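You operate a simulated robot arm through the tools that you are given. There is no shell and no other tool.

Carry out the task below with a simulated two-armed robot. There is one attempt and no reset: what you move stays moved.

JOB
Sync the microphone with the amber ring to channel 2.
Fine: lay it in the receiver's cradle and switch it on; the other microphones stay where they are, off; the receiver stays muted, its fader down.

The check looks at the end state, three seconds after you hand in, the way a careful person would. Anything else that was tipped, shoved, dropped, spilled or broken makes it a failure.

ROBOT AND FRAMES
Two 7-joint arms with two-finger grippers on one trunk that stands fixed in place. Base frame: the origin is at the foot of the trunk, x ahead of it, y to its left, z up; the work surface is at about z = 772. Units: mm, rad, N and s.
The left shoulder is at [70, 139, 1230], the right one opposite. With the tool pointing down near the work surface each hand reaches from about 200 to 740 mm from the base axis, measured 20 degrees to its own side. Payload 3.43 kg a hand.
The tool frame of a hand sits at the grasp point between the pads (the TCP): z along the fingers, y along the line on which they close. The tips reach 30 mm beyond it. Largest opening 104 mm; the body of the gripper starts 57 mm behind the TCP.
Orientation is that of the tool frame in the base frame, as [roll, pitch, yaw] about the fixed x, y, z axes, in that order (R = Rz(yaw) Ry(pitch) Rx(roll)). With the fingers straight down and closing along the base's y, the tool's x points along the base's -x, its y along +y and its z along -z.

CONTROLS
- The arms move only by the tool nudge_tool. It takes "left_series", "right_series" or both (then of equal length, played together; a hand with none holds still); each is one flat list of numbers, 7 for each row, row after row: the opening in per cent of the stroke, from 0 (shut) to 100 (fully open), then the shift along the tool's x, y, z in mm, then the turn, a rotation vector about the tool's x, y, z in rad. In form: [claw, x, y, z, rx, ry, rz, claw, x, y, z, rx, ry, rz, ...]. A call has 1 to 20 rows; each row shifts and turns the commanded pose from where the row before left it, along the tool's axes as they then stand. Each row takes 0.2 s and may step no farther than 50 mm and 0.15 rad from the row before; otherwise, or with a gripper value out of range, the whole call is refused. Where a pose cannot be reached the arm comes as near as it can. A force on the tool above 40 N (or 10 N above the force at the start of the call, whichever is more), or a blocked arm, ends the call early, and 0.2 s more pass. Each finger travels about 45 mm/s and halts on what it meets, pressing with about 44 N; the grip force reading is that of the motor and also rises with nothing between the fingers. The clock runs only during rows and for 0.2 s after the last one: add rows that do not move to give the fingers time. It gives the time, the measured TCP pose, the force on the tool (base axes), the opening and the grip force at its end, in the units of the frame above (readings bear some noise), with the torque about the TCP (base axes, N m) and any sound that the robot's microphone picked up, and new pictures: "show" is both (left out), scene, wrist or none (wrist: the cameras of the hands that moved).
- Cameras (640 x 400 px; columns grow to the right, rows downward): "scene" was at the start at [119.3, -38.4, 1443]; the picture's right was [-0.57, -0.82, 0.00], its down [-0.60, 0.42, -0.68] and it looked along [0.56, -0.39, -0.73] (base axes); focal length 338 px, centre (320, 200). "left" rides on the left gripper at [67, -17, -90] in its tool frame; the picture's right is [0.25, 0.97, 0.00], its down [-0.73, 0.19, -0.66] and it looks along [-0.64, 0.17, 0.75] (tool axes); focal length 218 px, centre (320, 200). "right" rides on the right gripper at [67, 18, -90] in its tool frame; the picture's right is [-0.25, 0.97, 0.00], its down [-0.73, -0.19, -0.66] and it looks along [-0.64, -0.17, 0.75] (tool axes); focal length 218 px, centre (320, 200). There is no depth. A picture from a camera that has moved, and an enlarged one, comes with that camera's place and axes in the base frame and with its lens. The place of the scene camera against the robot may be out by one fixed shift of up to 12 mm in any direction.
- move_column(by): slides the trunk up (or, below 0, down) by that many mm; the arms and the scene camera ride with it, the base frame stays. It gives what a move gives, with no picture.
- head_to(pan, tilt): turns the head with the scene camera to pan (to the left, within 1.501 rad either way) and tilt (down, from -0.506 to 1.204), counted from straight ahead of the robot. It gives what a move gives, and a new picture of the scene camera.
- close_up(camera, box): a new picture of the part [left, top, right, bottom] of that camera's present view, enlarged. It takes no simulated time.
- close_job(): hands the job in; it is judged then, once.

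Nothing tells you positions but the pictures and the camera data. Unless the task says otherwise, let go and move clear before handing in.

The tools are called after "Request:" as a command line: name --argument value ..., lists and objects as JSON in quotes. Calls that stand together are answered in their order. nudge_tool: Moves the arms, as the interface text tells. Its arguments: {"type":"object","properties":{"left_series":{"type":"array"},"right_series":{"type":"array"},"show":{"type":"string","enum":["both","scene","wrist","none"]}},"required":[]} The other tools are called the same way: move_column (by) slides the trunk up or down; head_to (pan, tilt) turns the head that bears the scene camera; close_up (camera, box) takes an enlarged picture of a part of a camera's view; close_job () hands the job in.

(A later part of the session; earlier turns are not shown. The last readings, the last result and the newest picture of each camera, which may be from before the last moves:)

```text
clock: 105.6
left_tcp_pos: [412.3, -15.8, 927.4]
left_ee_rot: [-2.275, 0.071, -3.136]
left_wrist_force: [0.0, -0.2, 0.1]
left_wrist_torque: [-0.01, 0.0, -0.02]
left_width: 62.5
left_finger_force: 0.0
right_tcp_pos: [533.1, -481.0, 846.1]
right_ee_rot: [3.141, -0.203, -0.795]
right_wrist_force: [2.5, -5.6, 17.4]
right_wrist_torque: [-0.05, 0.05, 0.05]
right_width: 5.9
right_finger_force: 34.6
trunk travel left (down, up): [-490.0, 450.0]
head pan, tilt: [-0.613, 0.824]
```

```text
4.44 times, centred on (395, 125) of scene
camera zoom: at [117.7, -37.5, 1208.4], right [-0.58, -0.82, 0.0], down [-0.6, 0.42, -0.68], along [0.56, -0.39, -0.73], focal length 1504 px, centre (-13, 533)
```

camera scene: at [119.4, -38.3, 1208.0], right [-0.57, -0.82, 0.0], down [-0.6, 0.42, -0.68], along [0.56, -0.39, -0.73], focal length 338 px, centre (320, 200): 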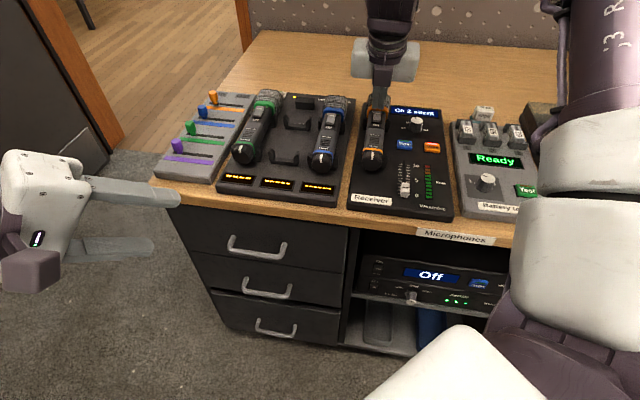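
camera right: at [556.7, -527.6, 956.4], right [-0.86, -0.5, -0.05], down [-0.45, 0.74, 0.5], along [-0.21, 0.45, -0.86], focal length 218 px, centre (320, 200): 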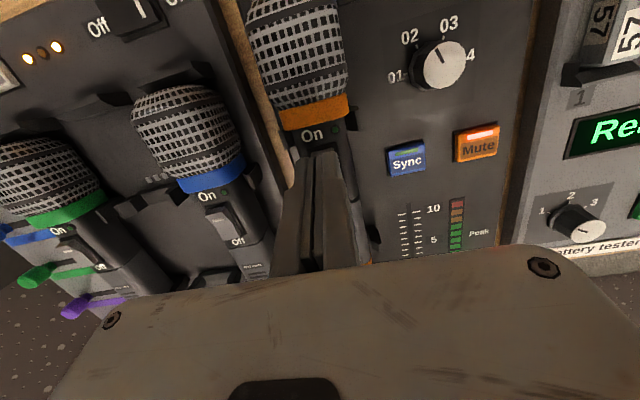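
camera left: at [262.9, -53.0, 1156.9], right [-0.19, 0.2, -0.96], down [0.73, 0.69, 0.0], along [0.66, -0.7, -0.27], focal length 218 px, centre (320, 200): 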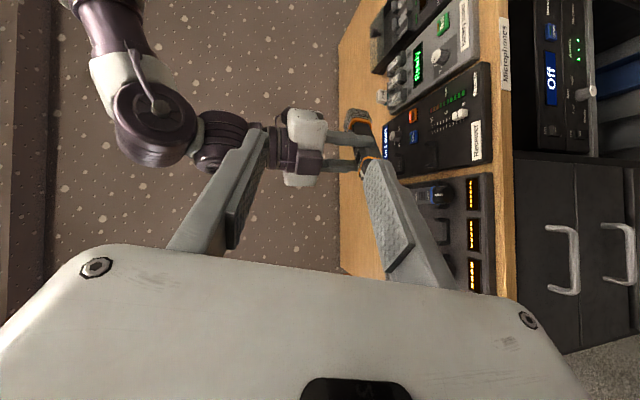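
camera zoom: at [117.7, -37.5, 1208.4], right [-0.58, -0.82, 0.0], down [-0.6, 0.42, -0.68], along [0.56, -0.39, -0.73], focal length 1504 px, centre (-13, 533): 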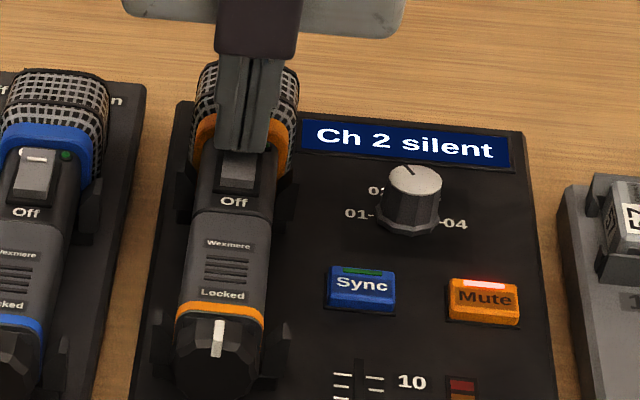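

It stays rigid at 17 N with no change, so I'll stop pressing. I'll rise and inspect the switch.

Request:
nudge_tool --right_series '[0, 1, 0, -4.9, 0, 0, 0, 0, 3, 0, -14.7, 0, 0, 0, 0, 4, 0, -19.6, 0, 0, 0, 0, 4, 10, -19.6, 0, 0, 0, 0, 0, 30, 0, 0, 0, 0, 0, -10, 30, 0, 0, 0, 0, 0, -10, 0, 0, 0, 0, 0, 0, 0, 0, 0, 0, 0, 0]'

Request:
close_up --camera "right" --box '[140, 40, 300, 200]'

Request:
close_up --camera "scene" --box '[345, 85, 400, 135]'

Request:
close_up --camera "scene" --box '[305, 90, 360, 140]'

```text
clock: 107.4
left_tcp_pos: [412.6, -17.1, 926.2]
left_ee_rot: [-2.276, 0.07, -3.136]
left_wrist_force: [-0.3, -0.2, 0.2]
left_wrist_torque: [0.03, 0.01, -0.06]
left_width: 62.4
left_finger_force: 0.1
right_tcp_pos: [469.4, -516.7, 898.4]
right_ee_rot: [-3.141, -0.199, -0.797]
right_wrist_force: [0.1, 0.9, 0.5]
right_wrist_torque: [-0.03, -0.03, -0.02]
right_width: 0.3
right_finger_force: 34.6
trunk travel left (down, up): [-490.0, 450.0]
head pan, tilt: [-0.613, 0.824]
camera scene: at [119.2, -38.7, 1208.0], right [-0.58, -0.82, 0.0], down [-0.6, 0.42, -0.68], along [0.56, -0.39, -0.73], focal length 338 px, centre (320, 200)
camera right: at [492.4, -563.3, 999.9], right [-0.86, -0.5, -0.05], down [-0.46, 0.74, 0.5], along [-0.21, 0.45, -0.86], focal length 218 px, centre (320, 200)
```

scene: 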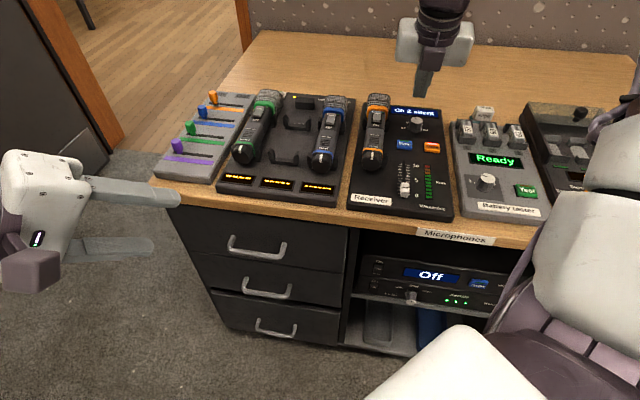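
right: 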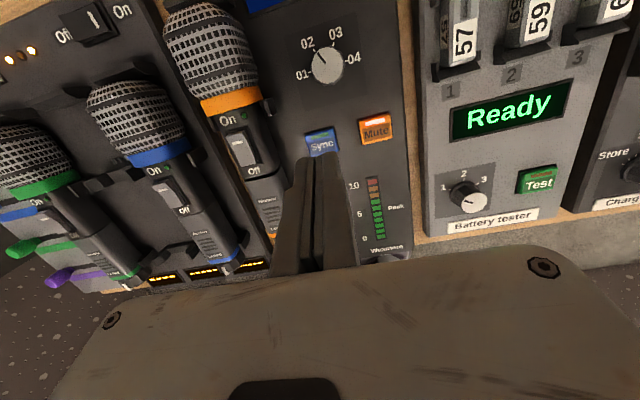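

```text
2.50 times, centred on (220, 120) of right
camera zoom: at [492.4, -563.3, 999.9], right [-0.86, -0.5, -0.05], down [-0.46, 0.74, 0.5], along [-0.21, 0.45, -0.86], focal length 546 px, centre (570, 400)
```

zoom: 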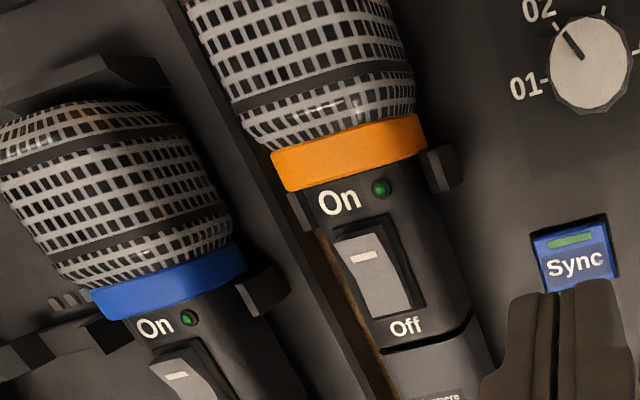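

```text
8.00 times, centred on (372, 110) of scene
camera zoom: at [119.2, -38.7, 1208.0], right [-0.58, -0.82, 0.0], down [-0.6, 0.42, -0.68], along [0.56, -0.39, -0.73], focal length 2707 px, centre (-100, 920)
```

zoom: 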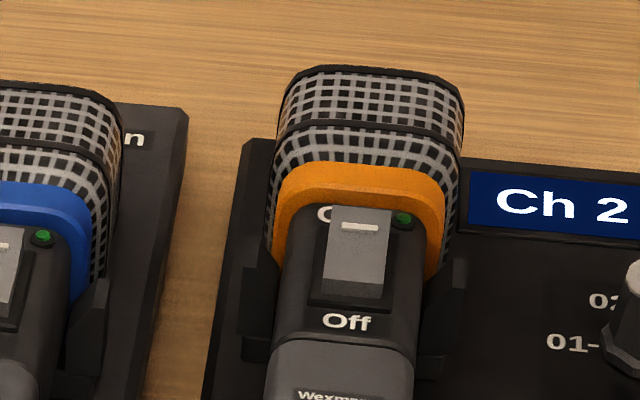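

```text
8.00 times, centred on (332, 115) of scene
camera zoom: at [119.2, -38.7, 1208.0], right [-0.58, -0.82, 0.0], down [-0.6, 0.42, -0.68], along [0.56, -0.39, -0.73], focal length 2707 px, centre (220, 880)
```

zoom: 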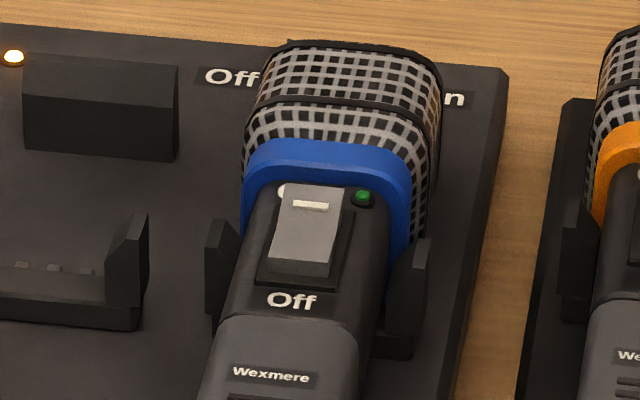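

The rocker's On end is raised, so it really is off. Before trying again I'll check the fingertip profile on the left hand and the lock marks.

Request:
close_up --camera "scene" --box '[40, 150, 200, 290]'

Request:
close_up --camera "left" --box '[220, 100, 460, 280]'

Request:
close_up --camera "right" --box '[200, 90, 290, 170]'

```text
2.86 times, centred on (120, 220) of scene
camera zoom: at [119.2, -38.7, 1208.0], right [-0.58, -0.82, 0.0], down [-0.6, 0.42, -0.68], along [0.56, -0.39, -0.73], focal length 967 px, centre (891, 143)
```

zoom: 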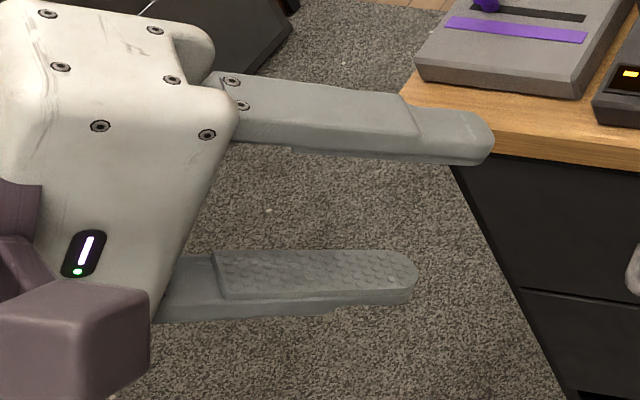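

```text
2.22 times, centred on (340, 190) of left
camera zoom: at [340.1, 40.5, 995.1], right [-0.2, 0.63, -0.75], down [0.7, 0.63, 0.33], along [0.68, -0.46, -0.57], focal length 485 px, centre (276, 222)
```

zoom: 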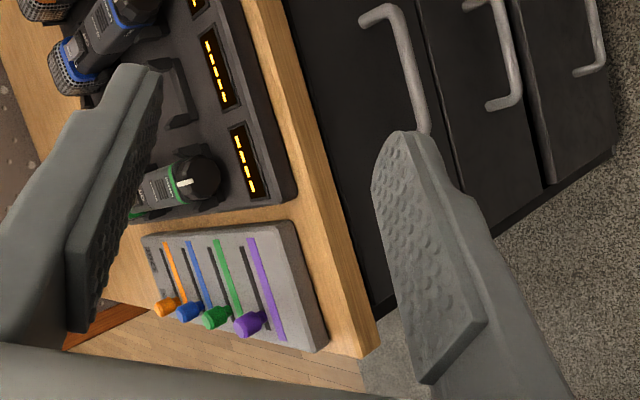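

```text
5.00 times, centred on (245, 130) of right
camera zoom: at [492.4, -563.3, 999.9], right [-0.86, -0.5, -0.05], down [-0.46, 0.74, 0.5], along [-0.21, 0.45, -0.86], focal length 1091 px, centre (695, 550)
```

zoom: 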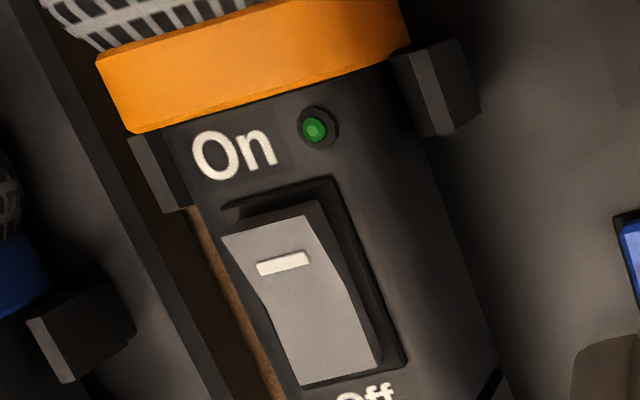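

I'll retry the press with a single fingertip placed right on the On end, with the hand opened so the other finger hangs clear on the right. Moving above it now.

Request:
nudge_tool --right_series '[30, 0, 0, 0, 0, -0.1, 0, 30, 0, 0, 0, 0, 0, 0, 30, 0, 0, 0, 0, 0, 0]' --show "none"

```text
clock: 108.2
left_tcp_pos: [412.9, -16.7, 927.0]
left_ee_rot: [-2.276, 0.068, -3.137]
left_wrist_force: [0.7, 0.3, 0.5]
left_wrist_torque: [0.01, 0.01, 0.0]
left_width: 62.2
left_finger_force: 0.1
right_tcp_pos: [470.5, -516.3, 899.7]
right_ee_rot: [3.14, -0.098, -0.797]
right_wrist_force: [0.3, -0.2, -0.4]
right_wrist_torque: [-0.03, 0.03, 0.0]
right_width: 31.1
right_finger_force: 0.1
trunk travel left (down, up): [-490.0, 450.0]
head pan, tilt: [-0.613, 0.824]
```

Request:
nudge_tool --right_series '[30, 11.3, -24.3, 1.1, 0, 0, 0, 30, 11.3, -24.3, 1.1, 0, 0, 0, 30, -1.7, 0, 17.3, 0, 0, 0, 30, -1.7, 0, 17.3, 0, 0, 0, 30, 0, 0, 0, 0, 0, 0]'

Request:
close_up --camera "right" --box '[200, 60, 400, 240]'

Request:
close_up --camera "scene" --box '[340, 70, 420, 150]'

```text
clock: 109.4
left_tcp_pos: [411.4, -15.9, 925.9]
left_ee_rot: [-2.274, 0.068, -3.138]
left_wrist_force: [-0.4, 0.7, 0.4]
left_wrist_torque: [-0.02, 0.03, -0.01]
left_width: 62.1
left_finger_force: 0.0
right_tcp_pos: [522.6, -497.5, 865.5]
right_ee_rot: [-3.141, -0.1, -0.794]
right_wrist_force: [-1.0, 0.7, 0.1]
right_wrist_torque: [0.01, -0.02, -0.01]
right_width: 31.3
right_finger_force: 0.0
trunk travel left (down, up): [-490.0, 450.0]
head pan, tilt: [-0.613, 0.824]
camera scene: at [118.9, -38.2, 1208.1], right [-0.57, -0.82, 0.0], down [-0.6, 0.42, -0.68], along [0.56, -0.39, -0.73], focal length 338 px, centre (320, 200)
camera right: at [551.4, -551.8, 960.6], right [-0.87, -0.5, -0.02], down [-0.42, 0.7, 0.58], along [-0.27, 0.51, -0.81], focal length 218 px, centre (320, 200)
```

scene: 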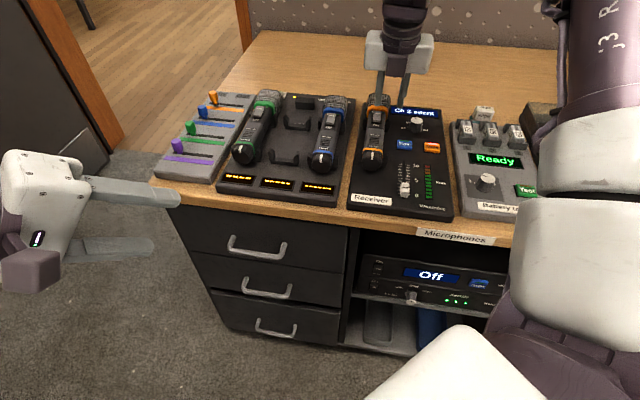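
right: 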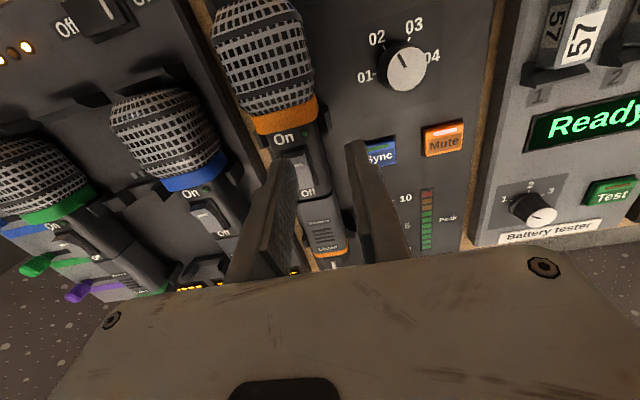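

```text
2.22 times, centred on (300, 150) of right
camera zoom: at [551.4, -551.8, 960.6], right [-0.87, -0.5, -0.02], down [-0.42, 0.7, 0.58], along [-0.27, 0.51, -0.81], focal length 485 px, centre (364, 311)
```

zoom: 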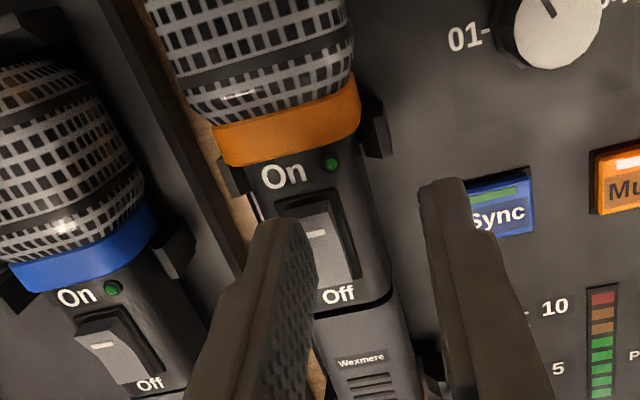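

```text
5.00 times, centred on (380, 110) of scene
camera zoom: at [118.9, -38.2, 1208.1], right [-0.57, -0.82, 0.0], down [-0.6, 0.42, -0.68], along [0.56, -0.39, -0.73], focal length 1692 px, centre (20, 650)
```

zoom: 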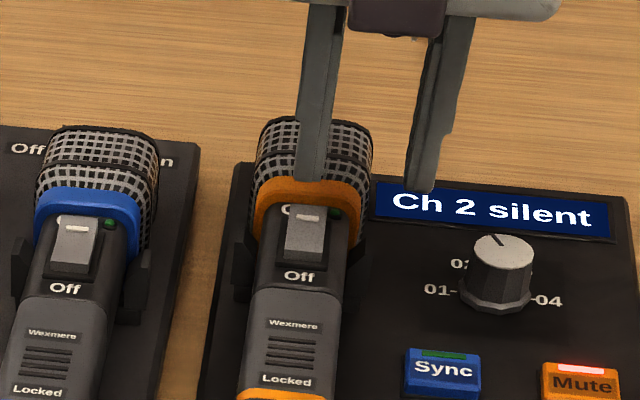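

The left fingertip is in line with the On end. I'll shift 2 mm toward the head, descend and press in small steps.

Request:
nudge_tool --right_series '[30, 2, 0, 0.2, 0, 0, 0, 30, -0.5, 0, 4.98, 0, 0, 0, 30, -0.5, 0, 4.98, 0, 0, 0, 30, -0.3, 0, 2.98, 0, 0, 0, 30, 0, 0, 0, 0, 0, 0]' --show "none"

Request:
nudge_tool --right_series '[30, -0.1, 0, 0.99, 0, 0, 0, 30, -0.1, 0, 0.99, 0, 0, 0, 30, 0, 0, 0, 0, 0, 0]' --show "none"

Request:
nudge_tool --right_series '[30, -0.1, 0, 0.99, 0, 0, 0, 30, -0.1, 0, 0.99, 0, 0, 0, 30, 0, 0, 0, 0, 0, 0]' --show "none"

Request:
close_up --camera "right" --box '[200, 60, 400, 240]'

Request:
close_up --camera "scene" --box '[340, 70, 420, 150]'

```text
clock: 110.6
left_tcp_pos: [412.2, -17.1, 925.9]
left_ee_rot: [-2.275, 0.069, -3.137]
left_wrist_force: [0.2, -0.5, 0.6]
left_wrist_torque: [-0.03, -0.01, -0.01]
left_width: 62.3
left_finger_force: 0.0
right_tcp_pos: [523.1, -500.5, 850.4]
right_ee_rot: [3.14, -0.099, -0.797]
right_wrist_force: [0.2, 0.9, -1.1]
right_wrist_torque: [-0.02, -0.02, 0.0]
right_width: 31.3
right_finger_force: 0.1
trunk travel left (down, up): [-490.0, 450.0]
head pan, tilt: [-0.613, 0.824]
```

```text
clock: 111.4
left_tcp_pos: [412.1, -15.7, 927.2]
left_ee_rot: [-2.275, 0.069, -3.135]
left_wrist_force: [-0.7, 0.6, -0.8]
left_wrist_torque: [-0.01, 0.0, 0.02]
left_width: 62.5
left_finger_force: 0.1
right_tcp_pos: [522.8, -499.9, 850.8]
right_ee_rot: [-3.142, -0.102, -0.797]
right_wrist_force: [1.7, -2.0, 4.8]
right_wrist_torque: [0.03, -0.06, -0.05]
right_width: 30.1
right_finger_force: 0.0
trunk travel left (down, up): [-490.0, 450.0]
head pan, tilt: [-0.613, 0.824]
```

```text
clock: 112.2
left_tcp_pos: [411.8, -15.7, 927.2]
left_ee_rot: [-2.275, 0.071, -3.137]
left_wrist_force: [0.1, -0.1, 0.0]
left_wrist_torque: [-0.01, 0.01, 0.0]
left_width: 62.4
left_finger_force: 0.1
right_tcp_pos: [523.5, -499.1, 849.7]
right_ee_rot: [3.141, -0.104, -0.795]
right_wrist_force: [5.4, -2.3, 16.7]
right_wrist_torque: [0.24, -0.23, -0.06]
right_width: 29.0
right_finger_force: 0.1
trunk travel left (down, up): [-490.0, 450.0]
head pan, tilt: [-0.613, 0.824]
```

```text
2.22 times, centred on (300, 150) of right
camera zoom: at [551.8, -552.1, 945.1], right [-0.87, -0.5, -0.03], down [-0.42, 0.7, 0.58], along [-0.27, 0.51, -0.82], focal length 485 px, centre (364, 311)
```

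zoom: 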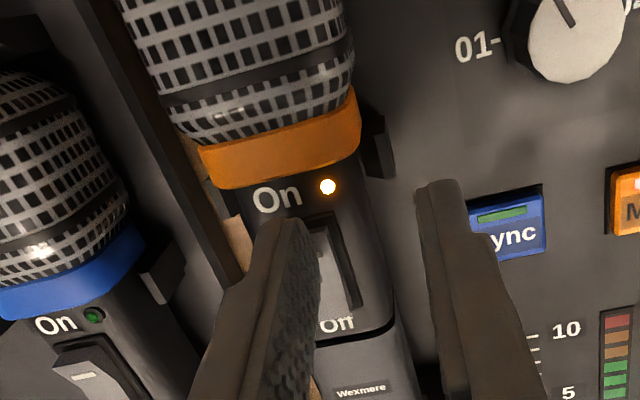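

```text
5.00 times, centred on (380, 110) of scene
camera zoom: at [118.4, -37.0, 1208.3], right [-0.57, -0.82, 0.0], down [-0.6, 0.42, -0.68], along [0.56, -0.39, -0.73], focal length 1692 px, centre (20, 650)
```

zoom: 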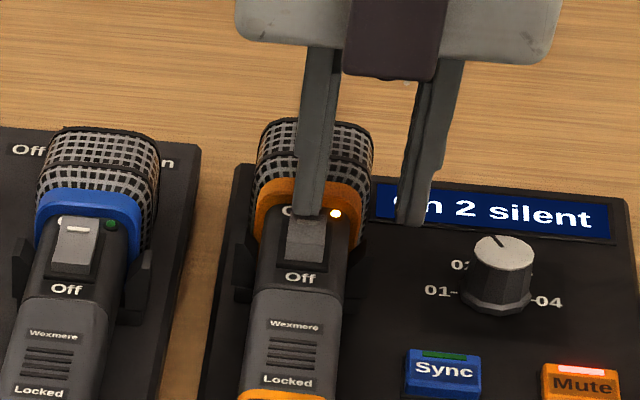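

The mic's LED is lit, so the switch is on. I'll release the pressure and rise.

Request:
nudge_tool --right_series '[30, 0.5, 0, -4.98, 0, 0, 0, 30, 1.5, 0, -14.9, 0, 0, 0, 30, 2, 0, -19.9, 0, 0, 0, 30, 2, 0, -19.9, 0, 0, 0, 10, 0, 25, 0, 0, 0, 0, 0, 0, 25, 0, 0, 0, 0, 0, 0, 0, 0, 0, 0, 0]'

Request:
close_up --camera "right" --box '[120, 0, 400, 200]'

Request:
close_up --camera "scene" --box '[340, 70, 460, 220]'

```text
clock: 113.8
left_tcp_pos: [411.9, -16.0, 927.5]
left_ee_rot: [-2.276, 0.067, -3.135]
left_wrist_force: [-0.6, 0.1, 0.1]
left_wrist_torque: [0.01, 0.01, 0.02]
left_width: 62.3
left_finger_force: 0.0
right_tcp_pos: [487.1, -535.2, 906.7]
right_ee_rot: [3.14, -0.098, -0.793]
right_wrist_force: [0.1, 0.0, -0.6]
right_wrist_torque: [0.02, 0.02, 0.02]
right_width: 0.1
right_finger_force: 34.2
trunk travel left (down, up): [-490.0, 450.0]
head pan, tilt: [-0.613, 0.824]
camera scene: at [119.8, -38.0, 1208.0], right [-0.57, -0.82, 0.0], down [-0.6, 0.42, -0.68], along [0.56, -0.39, -0.73], focal length 338 px, centre (320, 200)
camera right: at [516.4, -588.9, 1001.8], right [-0.87, -0.5, -0.02], down [-0.42, 0.7, 0.58], along [-0.27, 0.51, -0.81], focal length 218 px, centre (320, 200)
```

scene: 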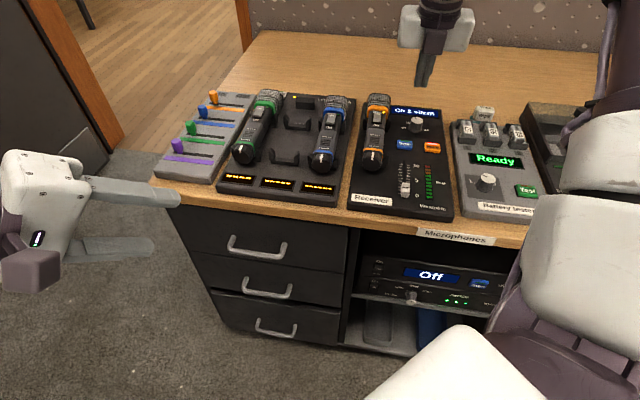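
right: 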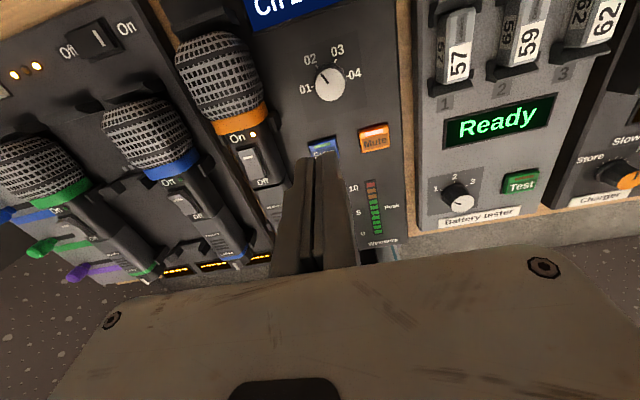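

```text
2.00 times, centred on (260, 100) of right
camera zoom: at [516.4, -588.9, 1001.8], right [-0.87, -0.5, -0.02], down [-0.42, 0.7, 0.58], along [-0.27, 0.51, -0.81], focal length 436 px, centre (440, 400)
```

zoom: 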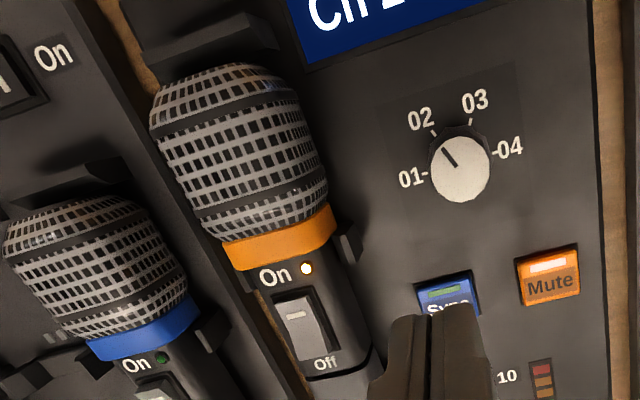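

```text
2.67 times, centred on (400, 145) of scene
camera zoom: at [119.8, -38.0, 1208.0], right [-0.57, -0.82, 0.0], down [-0.6, 0.42, -0.68], along [0.56, -0.39, -0.73], focal length 902 px, centre (107, 347)
```

zoom: 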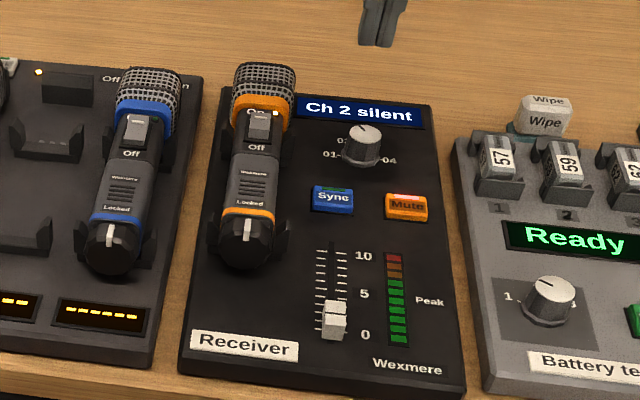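

The switch holds on. Next I'll move over the Sync button and come down toward it.

Request:
nudge_tool --right_series '[0, -37.3, -11.1, -3.7, 0, 0, 0, 0, -2, 0, 19.9, 0, 0, 0, 0, -2, 0, 19.9, 0, 0, 0, 0, -2, 0, 19.9, 0, 0, 0, 0, -1.5, 0, 14.9, 0, 0, 0, 0, 0, 0, 0, 0, 0, 0]'

Request:
close_up --camera "right" --box '[220, 60, 420, 240]'

Request:
close_up --camera "scene" --box '[360, 90, 450, 180]'

```text
clock: 115.2
left_tcp_pos: [412.4, -15.8, 926.9]
left_ee_rot: [-2.276, 0.07, -3.137]
left_wrist_force: [0.3, -0.7, 0.1]
left_wrist_torque: [-0.03, -0.02, -0.04]
left_width: 62.5
left_finger_force: 0.1
right_tcp_pos: [468.0, -500.6, 831.8]
right_ee_rot: [-3.141, -0.1, -0.796]
right_wrist_force: [-0.8, -0.2, -0.3]
right_wrist_torque: [0.01, -0.01, 0.01]
right_width: 0.1
right_finger_force: 34.5
trunk travel left (down, up): [-490.0, 450.0]
head pan, tilt: [-0.613, 0.824]
camera scene: at [119.1, -38.0, 1208.1], right [-0.57, -0.82, 0.0], down [-0.6, 0.42, -0.68], along [0.56, -0.39, -0.73], focal length 338 px, centre (320, 200)
camera right: at [496.4, -554.0, 926.7], right [-0.87, -0.5, -0.02], down [-0.42, 0.7, 0.58], along [-0.27, 0.51, -0.81], focal length 218 px, centre (320, 200)
```

scene: 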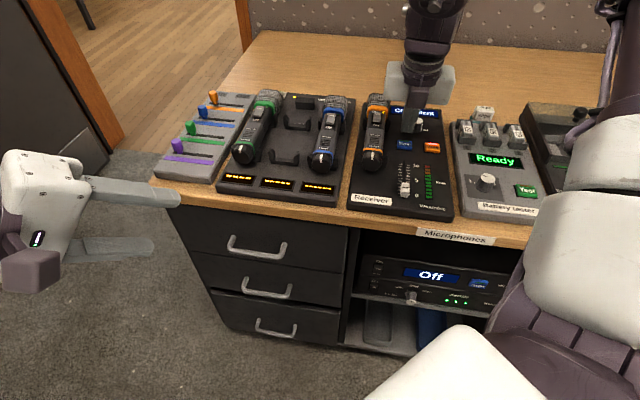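
right: 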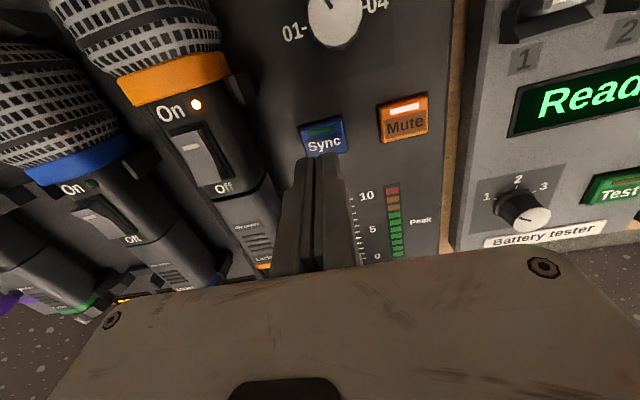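

```text
2.22 times, centred on (320, 150) of right
camera zoom: at [496.4, -554.0, 926.7], right [-0.87, -0.5, -0.02], down [-0.42, 0.7, 0.58], along [-0.27, 0.51, -0.81], focal length 485 px, centre (320, 311)
```

zoom: 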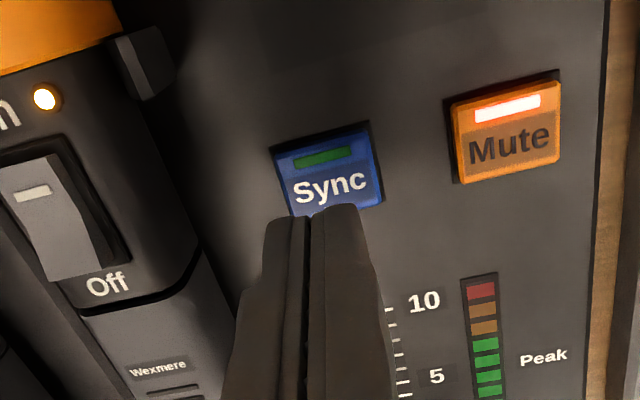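

```text
4.44 times, centred on (405, 135) of scene
camera zoom: at [119.1, -38.0, 1208.1], right [-0.57, -0.82, 0.0], down [-0.6, 0.42, -0.68], along [0.56, -0.39, -0.73], focal length 1504 px, centre (-58, 489)
```

zoom: 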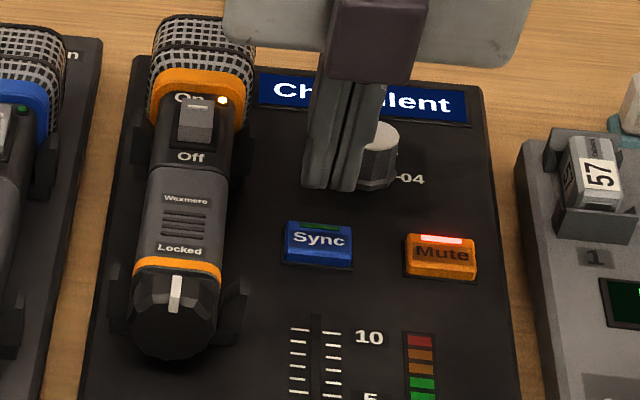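

The tip and button are within about 2 mm in the wrist view. I'll shift 2 mm forward, descend to just above it and look again.

Request:
nudge_tool --right_series '[0, 2, 0.5, 0.2, 0, 0, 0, 0, -0.5, 0, 4.98, 0, 0, 0, 0, -0.5, 0, 4.98, 0, 0, 0, 0, 0, 0, 0, 0, 0, 0]' --show "none"

Request:
close_up --camera "right" --box '[220, 60, 420, 240]'

Request:
close_up --camera "scene" --box '[360, 90, 450, 180]'

```text
clock: 116.2
left_tcp_pos: [412.9, -16.9, 926.1]
left_ee_rot: [-2.278, 0.069, -3.136]
left_wrist_force: [0.3, -0.4, 1.2]
left_wrist_torque: [-0.02, -0.02, -0.03]
left_width: 62.3
left_finger_force: 0.2
right_tcp_pos: [470.6, -502.2, 820.9]
right_ee_rot: [3.139, -0.099, -0.796]
right_wrist_force: [0.5, -0.1, 0.2]
right_wrist_torque: [-0.02, 0.01, 0.0]
right_width: 0.0
right_finger_force: 34.9
trunk travel left (down, up): [-490.0, 450.0]
head pan, tilt: [-0.613, 0.824]
```

```text
2.22 times, centred on (320, 150) of right
camera zoom: at [498.7, -555.7, 917.3], right [-0.87, -0.5, -0.02], down [-0.42, 0.7, 0.58], along [-0.27, 0.51, -0.81], focal length 485 px, centre (320, 311)
```

zoom: 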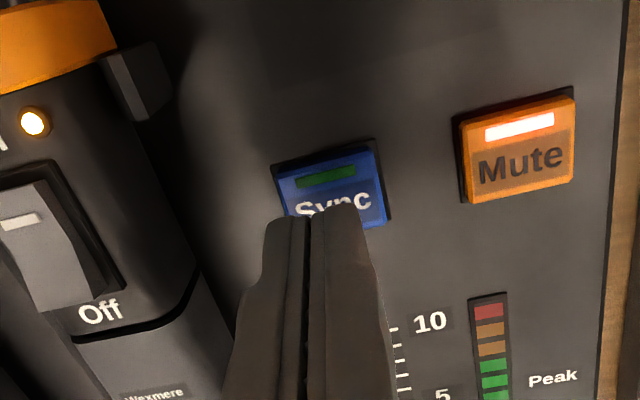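

```text
4.44 times, centred on (405, 135) of scene
camera zoom: at [119.3, -38.2, 1208.0], right [-0.57, -0.82, 0.0], down [-0.6, 0.42, -0.68], along [0.56, -0.39, -0.73], focal length 1504 px, centre (-58, 489)
```

zoom: 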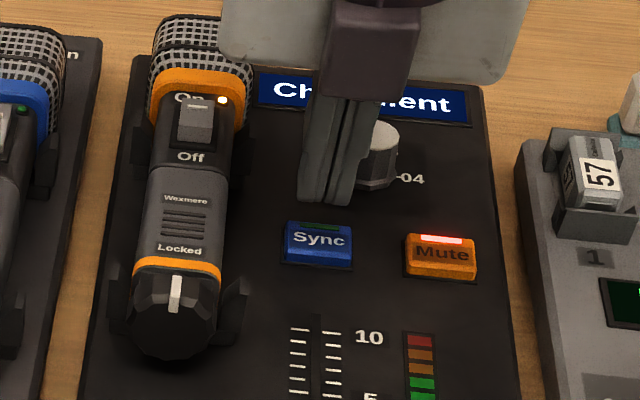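

Comparing both views, the tip is still about 18 mm above the button rather than 6 mm. I'll continue down in small steps.

Request:
nudge_tool --right_series '[0, -0.3, 0, 2.99, 0, 0, 0, 0, -0.3, 0, 2.99, 0, 0, 0, 0, -0.3, 0, 2.99, 0, 0, 0, 0, 0, 0, 0, 0, 0, 0]' --show "none"

Request:
close_up --camera "right" --box '[220, 60, 420, 240]'

Request:
close_up --camera "scene" --box '[360, 90, 450, 180]'

```text
clock: 117.2
left_tcp_pos: [412.4, -16.4, 925.2]
left_ee_rot: [-2.275, 0.069, -3.136]
left_wrist_force: [0.5, -0.3, -0.5]
left_wrist_torque: [-0.02, 0.02, 0.02]
left_width: 62.4
left_finger_force: 0.2
right_tcp_pos: [469.5, -502.1, 812.3]
right_ee_rot: [-3.141, -0.101, -0.796]
right_wrist_force: [-0.5, 0.4, -0.8]
right_wrist_torque: [0.0, 0.02, -0.03]
right_width: 0.0
right_finger_force: 34.4
trunk travel left (down, up): [-490.0, 450.0]
head pan, tilt: [-0.613, 0.824]
```

```text
2.22 times, centred on (320, 150) of right
camera zoom: at [498.8, -555.8, 907.9], right [-0.87, -0.5, -0.02], down [-0.42, 0.7, 0.58], along [-0.27, 0.51, -0.81], focal length 485 px, centre (320, 311)
```

zoom: 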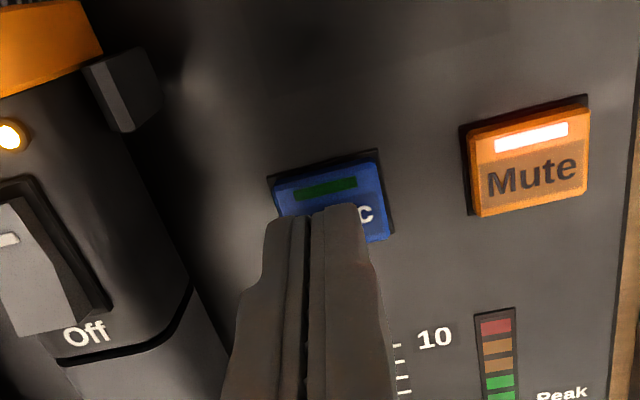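

```text
4.44 times, centred on (405, 135) of scene
camera zoom: at [119.3, -38.3, 1208.0], right [-0.57, -0.82, 0.0], down [-0.6, 0.42, -0.68], along [0.56, -0.39, -0.73], focal length 1504 px, centre (-58, 489)
```

zoom: 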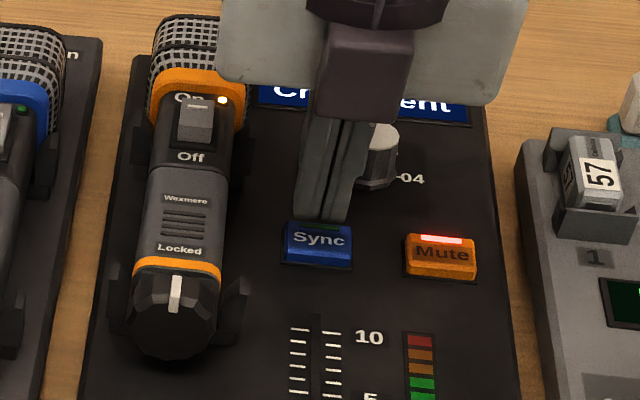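

Request:
nudge_tool --right_series '[0, -0.2, 0, 1.99, 0, 0, 0, 0, -0.2, 0, 1.99, 0, 0, 0, 0, 0, 0, 0, 0, 0, 0]' --show "none"

Request:
nudge_tool --right_series '[0, -0.1, 0, 0.99, 0, 0, 0, 0, -0.1, 0, 0.99, 0, 0, 0, 0, 0, 0, 0, 0, 0, 0]' --show "none"

Request:
close_up --camera "right" --box '[220, 60, 420, 240]'

Request:
close_up --camera "scene" --box '[360, 90, 450, 180]'

```text
clock: 118.0
left_tcp_pos: [413.0, -16.1, 926.9]
left_ee_rot: [-2.277, 0.07, -3.137]
left_wrist_force: [0.2, -0.4, 0.0]
left_wrist_torque: [0.03, 0.05, -0.03]
left_width: 62.4
left_finger_force: 0.1
right_tcp_pos: [470.3, -502.1, 808.8]
right_ee_rot: [3.141, -0.099, -0.797]
right_wrist_force: [-0.6, 0.5, -0.4]
right_wrist_torque: [0.0, 0.0, -0.01]
right_width: 0.0
right_finger_force: 34.3
trunk travel left (down, up): [-490.0, 450.0]
head pan, tilt: [-0.613, 0.824]
```

```text
clock: 118.8
left_tcp_pos: [412.8, -16.1, 925.6]
left_ee_rot: [-2.275, 0.069, -3.137]
left_wrist_force: [-0.5, 0.8, -0.8]
left_wrist_torque: [-0.02, 0.0, 0.02]
left_width: 62.4
left_finger_force: 0.0
right_tcp_pos: [472.1, -501.4, 806.0]
right_ee_rot: [3.139, -0.099, -0.796]
right_wrist_force: [0.0, -0.1, 0.4]
right_wrist_torque: [-0.02, 0.01, 0.0]
right_width: 0.1
right_finger_force: 35.1
trunk travel left (down, up): [-490.0, 450.0]
head pan, tilt: [-0.613, 0.824]
```

```text
2.22 times, centred on (320, 150) of right
camera zoom: at [499.2, -555.7, 902.2], right [-0.87, -0.5, -0.02], down [-0.42, 0.7, 0.58], along [-0.27, 0.51, -0.81], focal length 485 px, centre (320, 311)
```

zoom: 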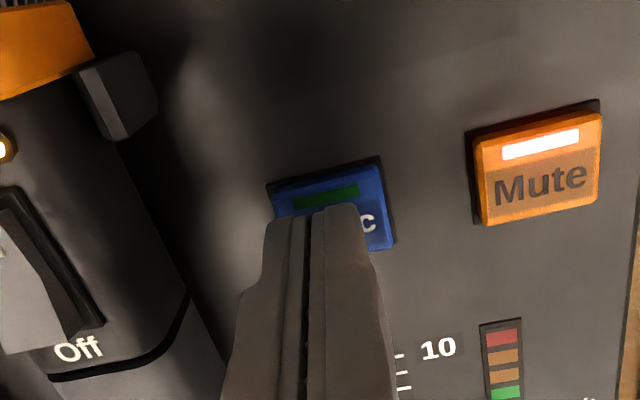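

```text
4.44 times, centred on (405, 135) of scene
camera zoom: at [119.3, -38.3, 1208.0], right [-0.57, -0.82, 0.0], down [-0.6, 0.42, -0.68], along [0.56, -0.39, -0.73], focal length 1504 px, centre (-58, 489)
```

zoom: 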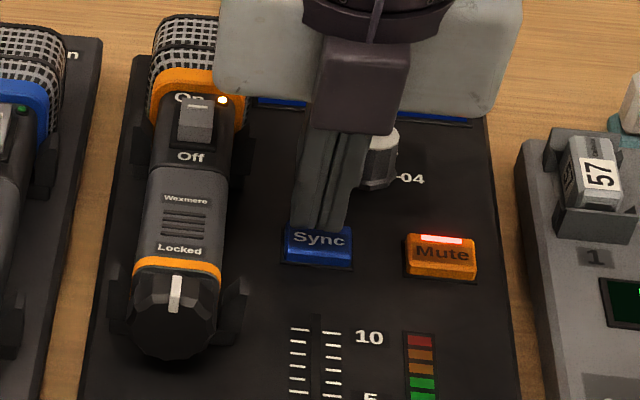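

The tip is now over the button's face. I'll shift 2 mm right and press gently.

Request:
nudge_tool --right_series '[0, -0.1, 2, 0.99, 0, 0, 0, 0, -0.1, 0, 0.99, 0, 0, 0, 0, 0, 0, 0, 0, 0, 0]' --show "none"

Request:
nudge_tool --right_series '[0, -0.1, 0, 0.99, 0, 0, 0, 0, -0.1, 0, 0.99, 0, 0, 0, 0, 0, 0, 0, 0, 0, 0]' --show "none"

Request:
close_up --camera "scene" --box '[360, 90, 450, 180]'

```text
clock: 119.6
left_tcp_pos: [412.2, -15.8, 925.7]
left_ee_rot: [-2.277, 0.071, -3.136]
left_wrist_force: [0.0, 0.0, 0.8]
left_wrist_torque: [0.0, 0.02, -0.01]
left_width: 62.2
left_finger_force: 0.0
right_tcp_pos: [467.4, -502.8, 804.6]
right_ee_rot: [3.141, -0.099, -0.797]
right_wrist_force: [-0.4, 0.3, -0.4]
right_wrist_torque: [-0.02, -0.02, -0.01]
right_width: 0.0
right_finger_force: 34.4
trunk travel left (down, up): [-490.0, 450.0]
head pan, tilt: [-0.613, 0.824]
```

```text
clock: 120.4
left_tcp_pos: [412.3, -15.6, 926.6]
left_ee_rot: [-2.276, 0.069, -3.136]
left_wrist_force: [0.0, 0.3, -0.1]
left_wrist_torque: [-0.02, 0.0, 0.0]
left_width: 62.5
left_finger_force: 0.0
right_tcp_pos: [468.6, -502.1, 803.9]
right_ee_rot: [3.14, -0.099, -0.795]
right_wrist_force: [0.0, 0.0, 0.7]
right_wrist_torque: [0.01, -0.04, 0.01]
right_width: 0.0
right_finger_force: 34.6
trunk travel left (down, up): [-490.0, 450.0]
head pan, tilt: [-0.613, 0.824]
```

```text
4.44 times, centred on (405, 135) of scene
camera zoom: at [119.3, -38.3, 1208.0], right [-0.57, -0.82, 0.0], down [-0.6, 0.42, -0.68], along [0.56, -0.39, -0.73], focal length 1504 px, centre (-58, 489)
```

zoom: 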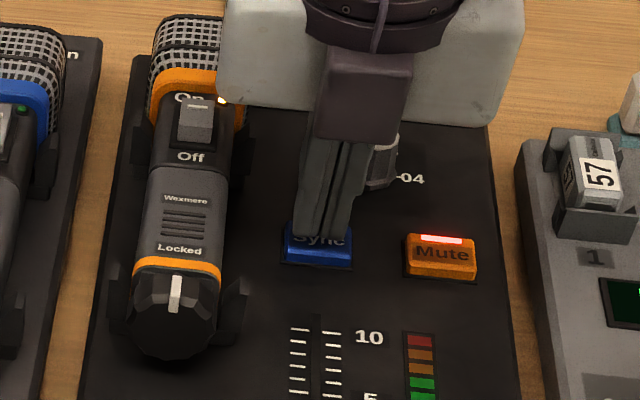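

Request:
nudge_tool --right_series '[0, -0.1, 0, 0.99, 0, 0, 0, 0, -0.1, 0, 0.99, 0, 0, 0, 0, 0, 0, 0, 0, 0, 0]' --show "none"

Request:
nudge_tool --right_series '[0, -0.1, 0, 0.99, 0, 0, 0, 0, 0, 0, 0, 0, 0, 0]' --show "none"

Request:
close_up --camera "scene" --box '[340, 70, 460, 190]'

Request:
close_up --camera "right" --box '[200, 0, 440, 240]'

```text
clock: 121.2
left_tcp_pos: [412.0, -16.0, 927.6]
left_ee_rot: [-2.276, 0.069, -3.137]
left_wrist_force: [0.6, 0.5, 0.0]
left_wrist_torque: [-0.03, 0.05, 0.01]
left_width: 62.4
left_finger_force: 0.1
right_tcp_pos: [467.8, -504.2, 800.7]
right_ee_rot: [3.14, -0.099, -0.795]
right_wrist_force: [-0.3, -0.5, 0.2]
right_wrist_torque: [0.01, 0.0, 0.0]
right_width: 0.3
right_finger_force: 34.6
trunk travel left (down, up): [-490.0, 450.0]
head pan, tilt: [-0.613, 0.824]
```

```text
clock: 121.8
left_tcp_pos: [412.1, -15.9, 927.4]
left_ee_rot: [-2.277, 0.069, -3.137]
left_wrist_force: [0.5, 0.6, 0.9]
left_wrist_torque: [-0.03, 0.02, 0.0]
left_width: 62.5
left_finger_force: 0.0
right_tcp_pos: [469.3, -503.6, 800.7]
right_ee_rot: [3.14, -0.1, -0.795]
right_wrist_force: [0.2, -0.6, 1.0]
right_wrist_torque: [0.02, 0.01, -0.02]
right_width: 5.8
right_finger_force: 35.0
trunk travel left (down, up): [-490.0, 450.0]
head pan, tilt: [-0.613, 0.824]
```

```text
3.33 times, centred on (400, 130) of scene
camera zoom: at [119.3, -38.3, 1208.0], right [-0.57, -0.82, 0.0], down [-0.6, 0.42, -0.68], along [0.56, -0.39, -0.73], focal length 1128 px, centre (53, 433)
```

zoom: 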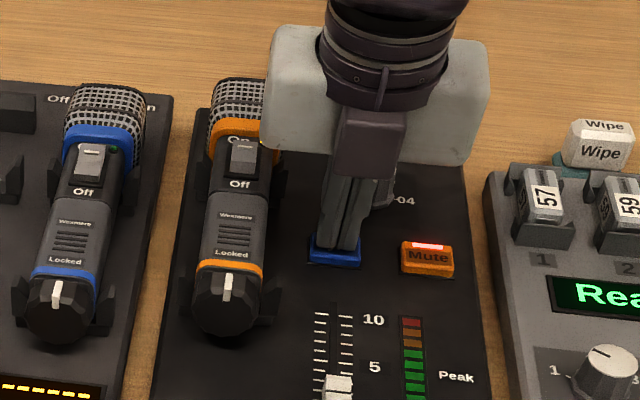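

```text
1.67 times, centred on (320, 120) of right
camera zoom: at [497.0, -557.1, 895.7], right [-0.87, -0.5, -0.02], down [-0.42, 0.7, 0.58], along [-0.27, 0.51, -0.81], focal length 364 px, centre (320, 333)
```

zoom: 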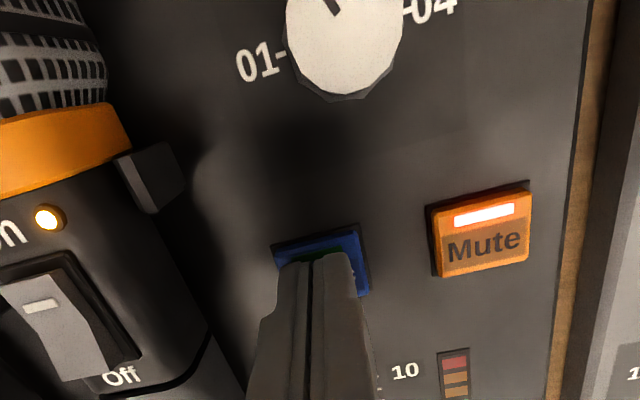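

Contact is starting. I'll press further a millimetre at a time, watching the sound, force and display.

Request:
nudge_tool --right_series '[0, -0.1, 0, 0.99, 0, 0, 0, 0, -0.1, 0, 0.99, 0, 0, 0, 0, 0, 0, 0, 0, 0, 0]'

Request:
close_up --camera "right" --box '[160, 0, 460, 240]'

```text
clock: 122.6
left_tcp_pos: [412.3, -15.2, 925.8]
left_ee_rot: [-2.277, 0.069, -3.136]
left_wrist_force: [0.4, 0.2, -0.5]
left_wrist_torque: [-0.01, -0.03, 0.02]
left_width: 62.4
left_finger_force: 0.0
right_tcp_pos: [468.4, -502.9, 798.4]
right_ee_rot: [3.141, -0.099, -0.796]
right_wrist_force: [-0.2, -0.2, 2.1]
right_wrist_torque: [0.04, 0.03, -0.04]
right_width: 6.1
right_finger_force: 34.3
trunk travel left (down, up): [-490.0, 450.0]
head pan, tilt: [-0.613, 0.824]
heard: click
camera scene: at [119.0, -38.1, 1208.1], right [-0.58, -0.82, 0.0], down [-0.6, 0.42, -0.68], along [0.56, -0.39, -0.73], focal length 338 px, centre (320, 200)
camera right: at [496.7, -556.9, 894.0], right [-0.87, -0.5, -0.02], down [-0.42, 0.7, 0.58], along [-0.27, 0.51, -0.81], focal length 218 px, centre (320, 200)
```

scene: 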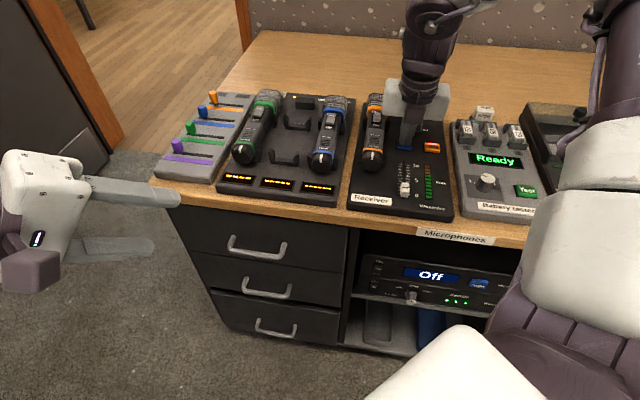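
right: 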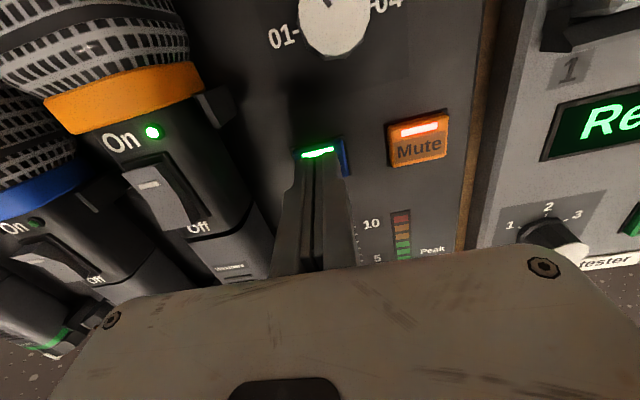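

```text
1.67 times, centred on (310, 120) of right
camera zoom: at [496.7, -556.9, 894.0], right [-0.87, -0.5, -0.02], down [-0.42, 0.7, 0.58], along [-0.27, 0.51, -0.81], focal length 364 px, centre (337, 333)
```

zoom: 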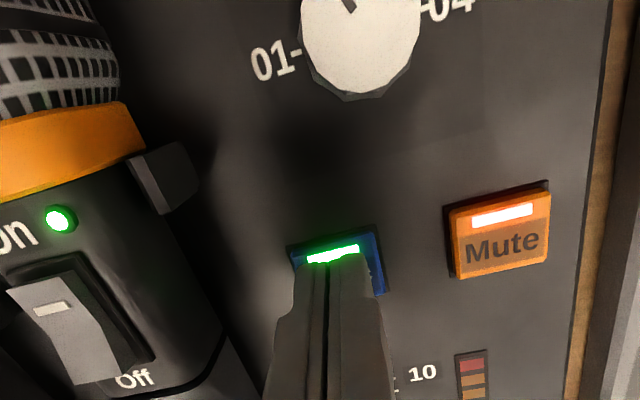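

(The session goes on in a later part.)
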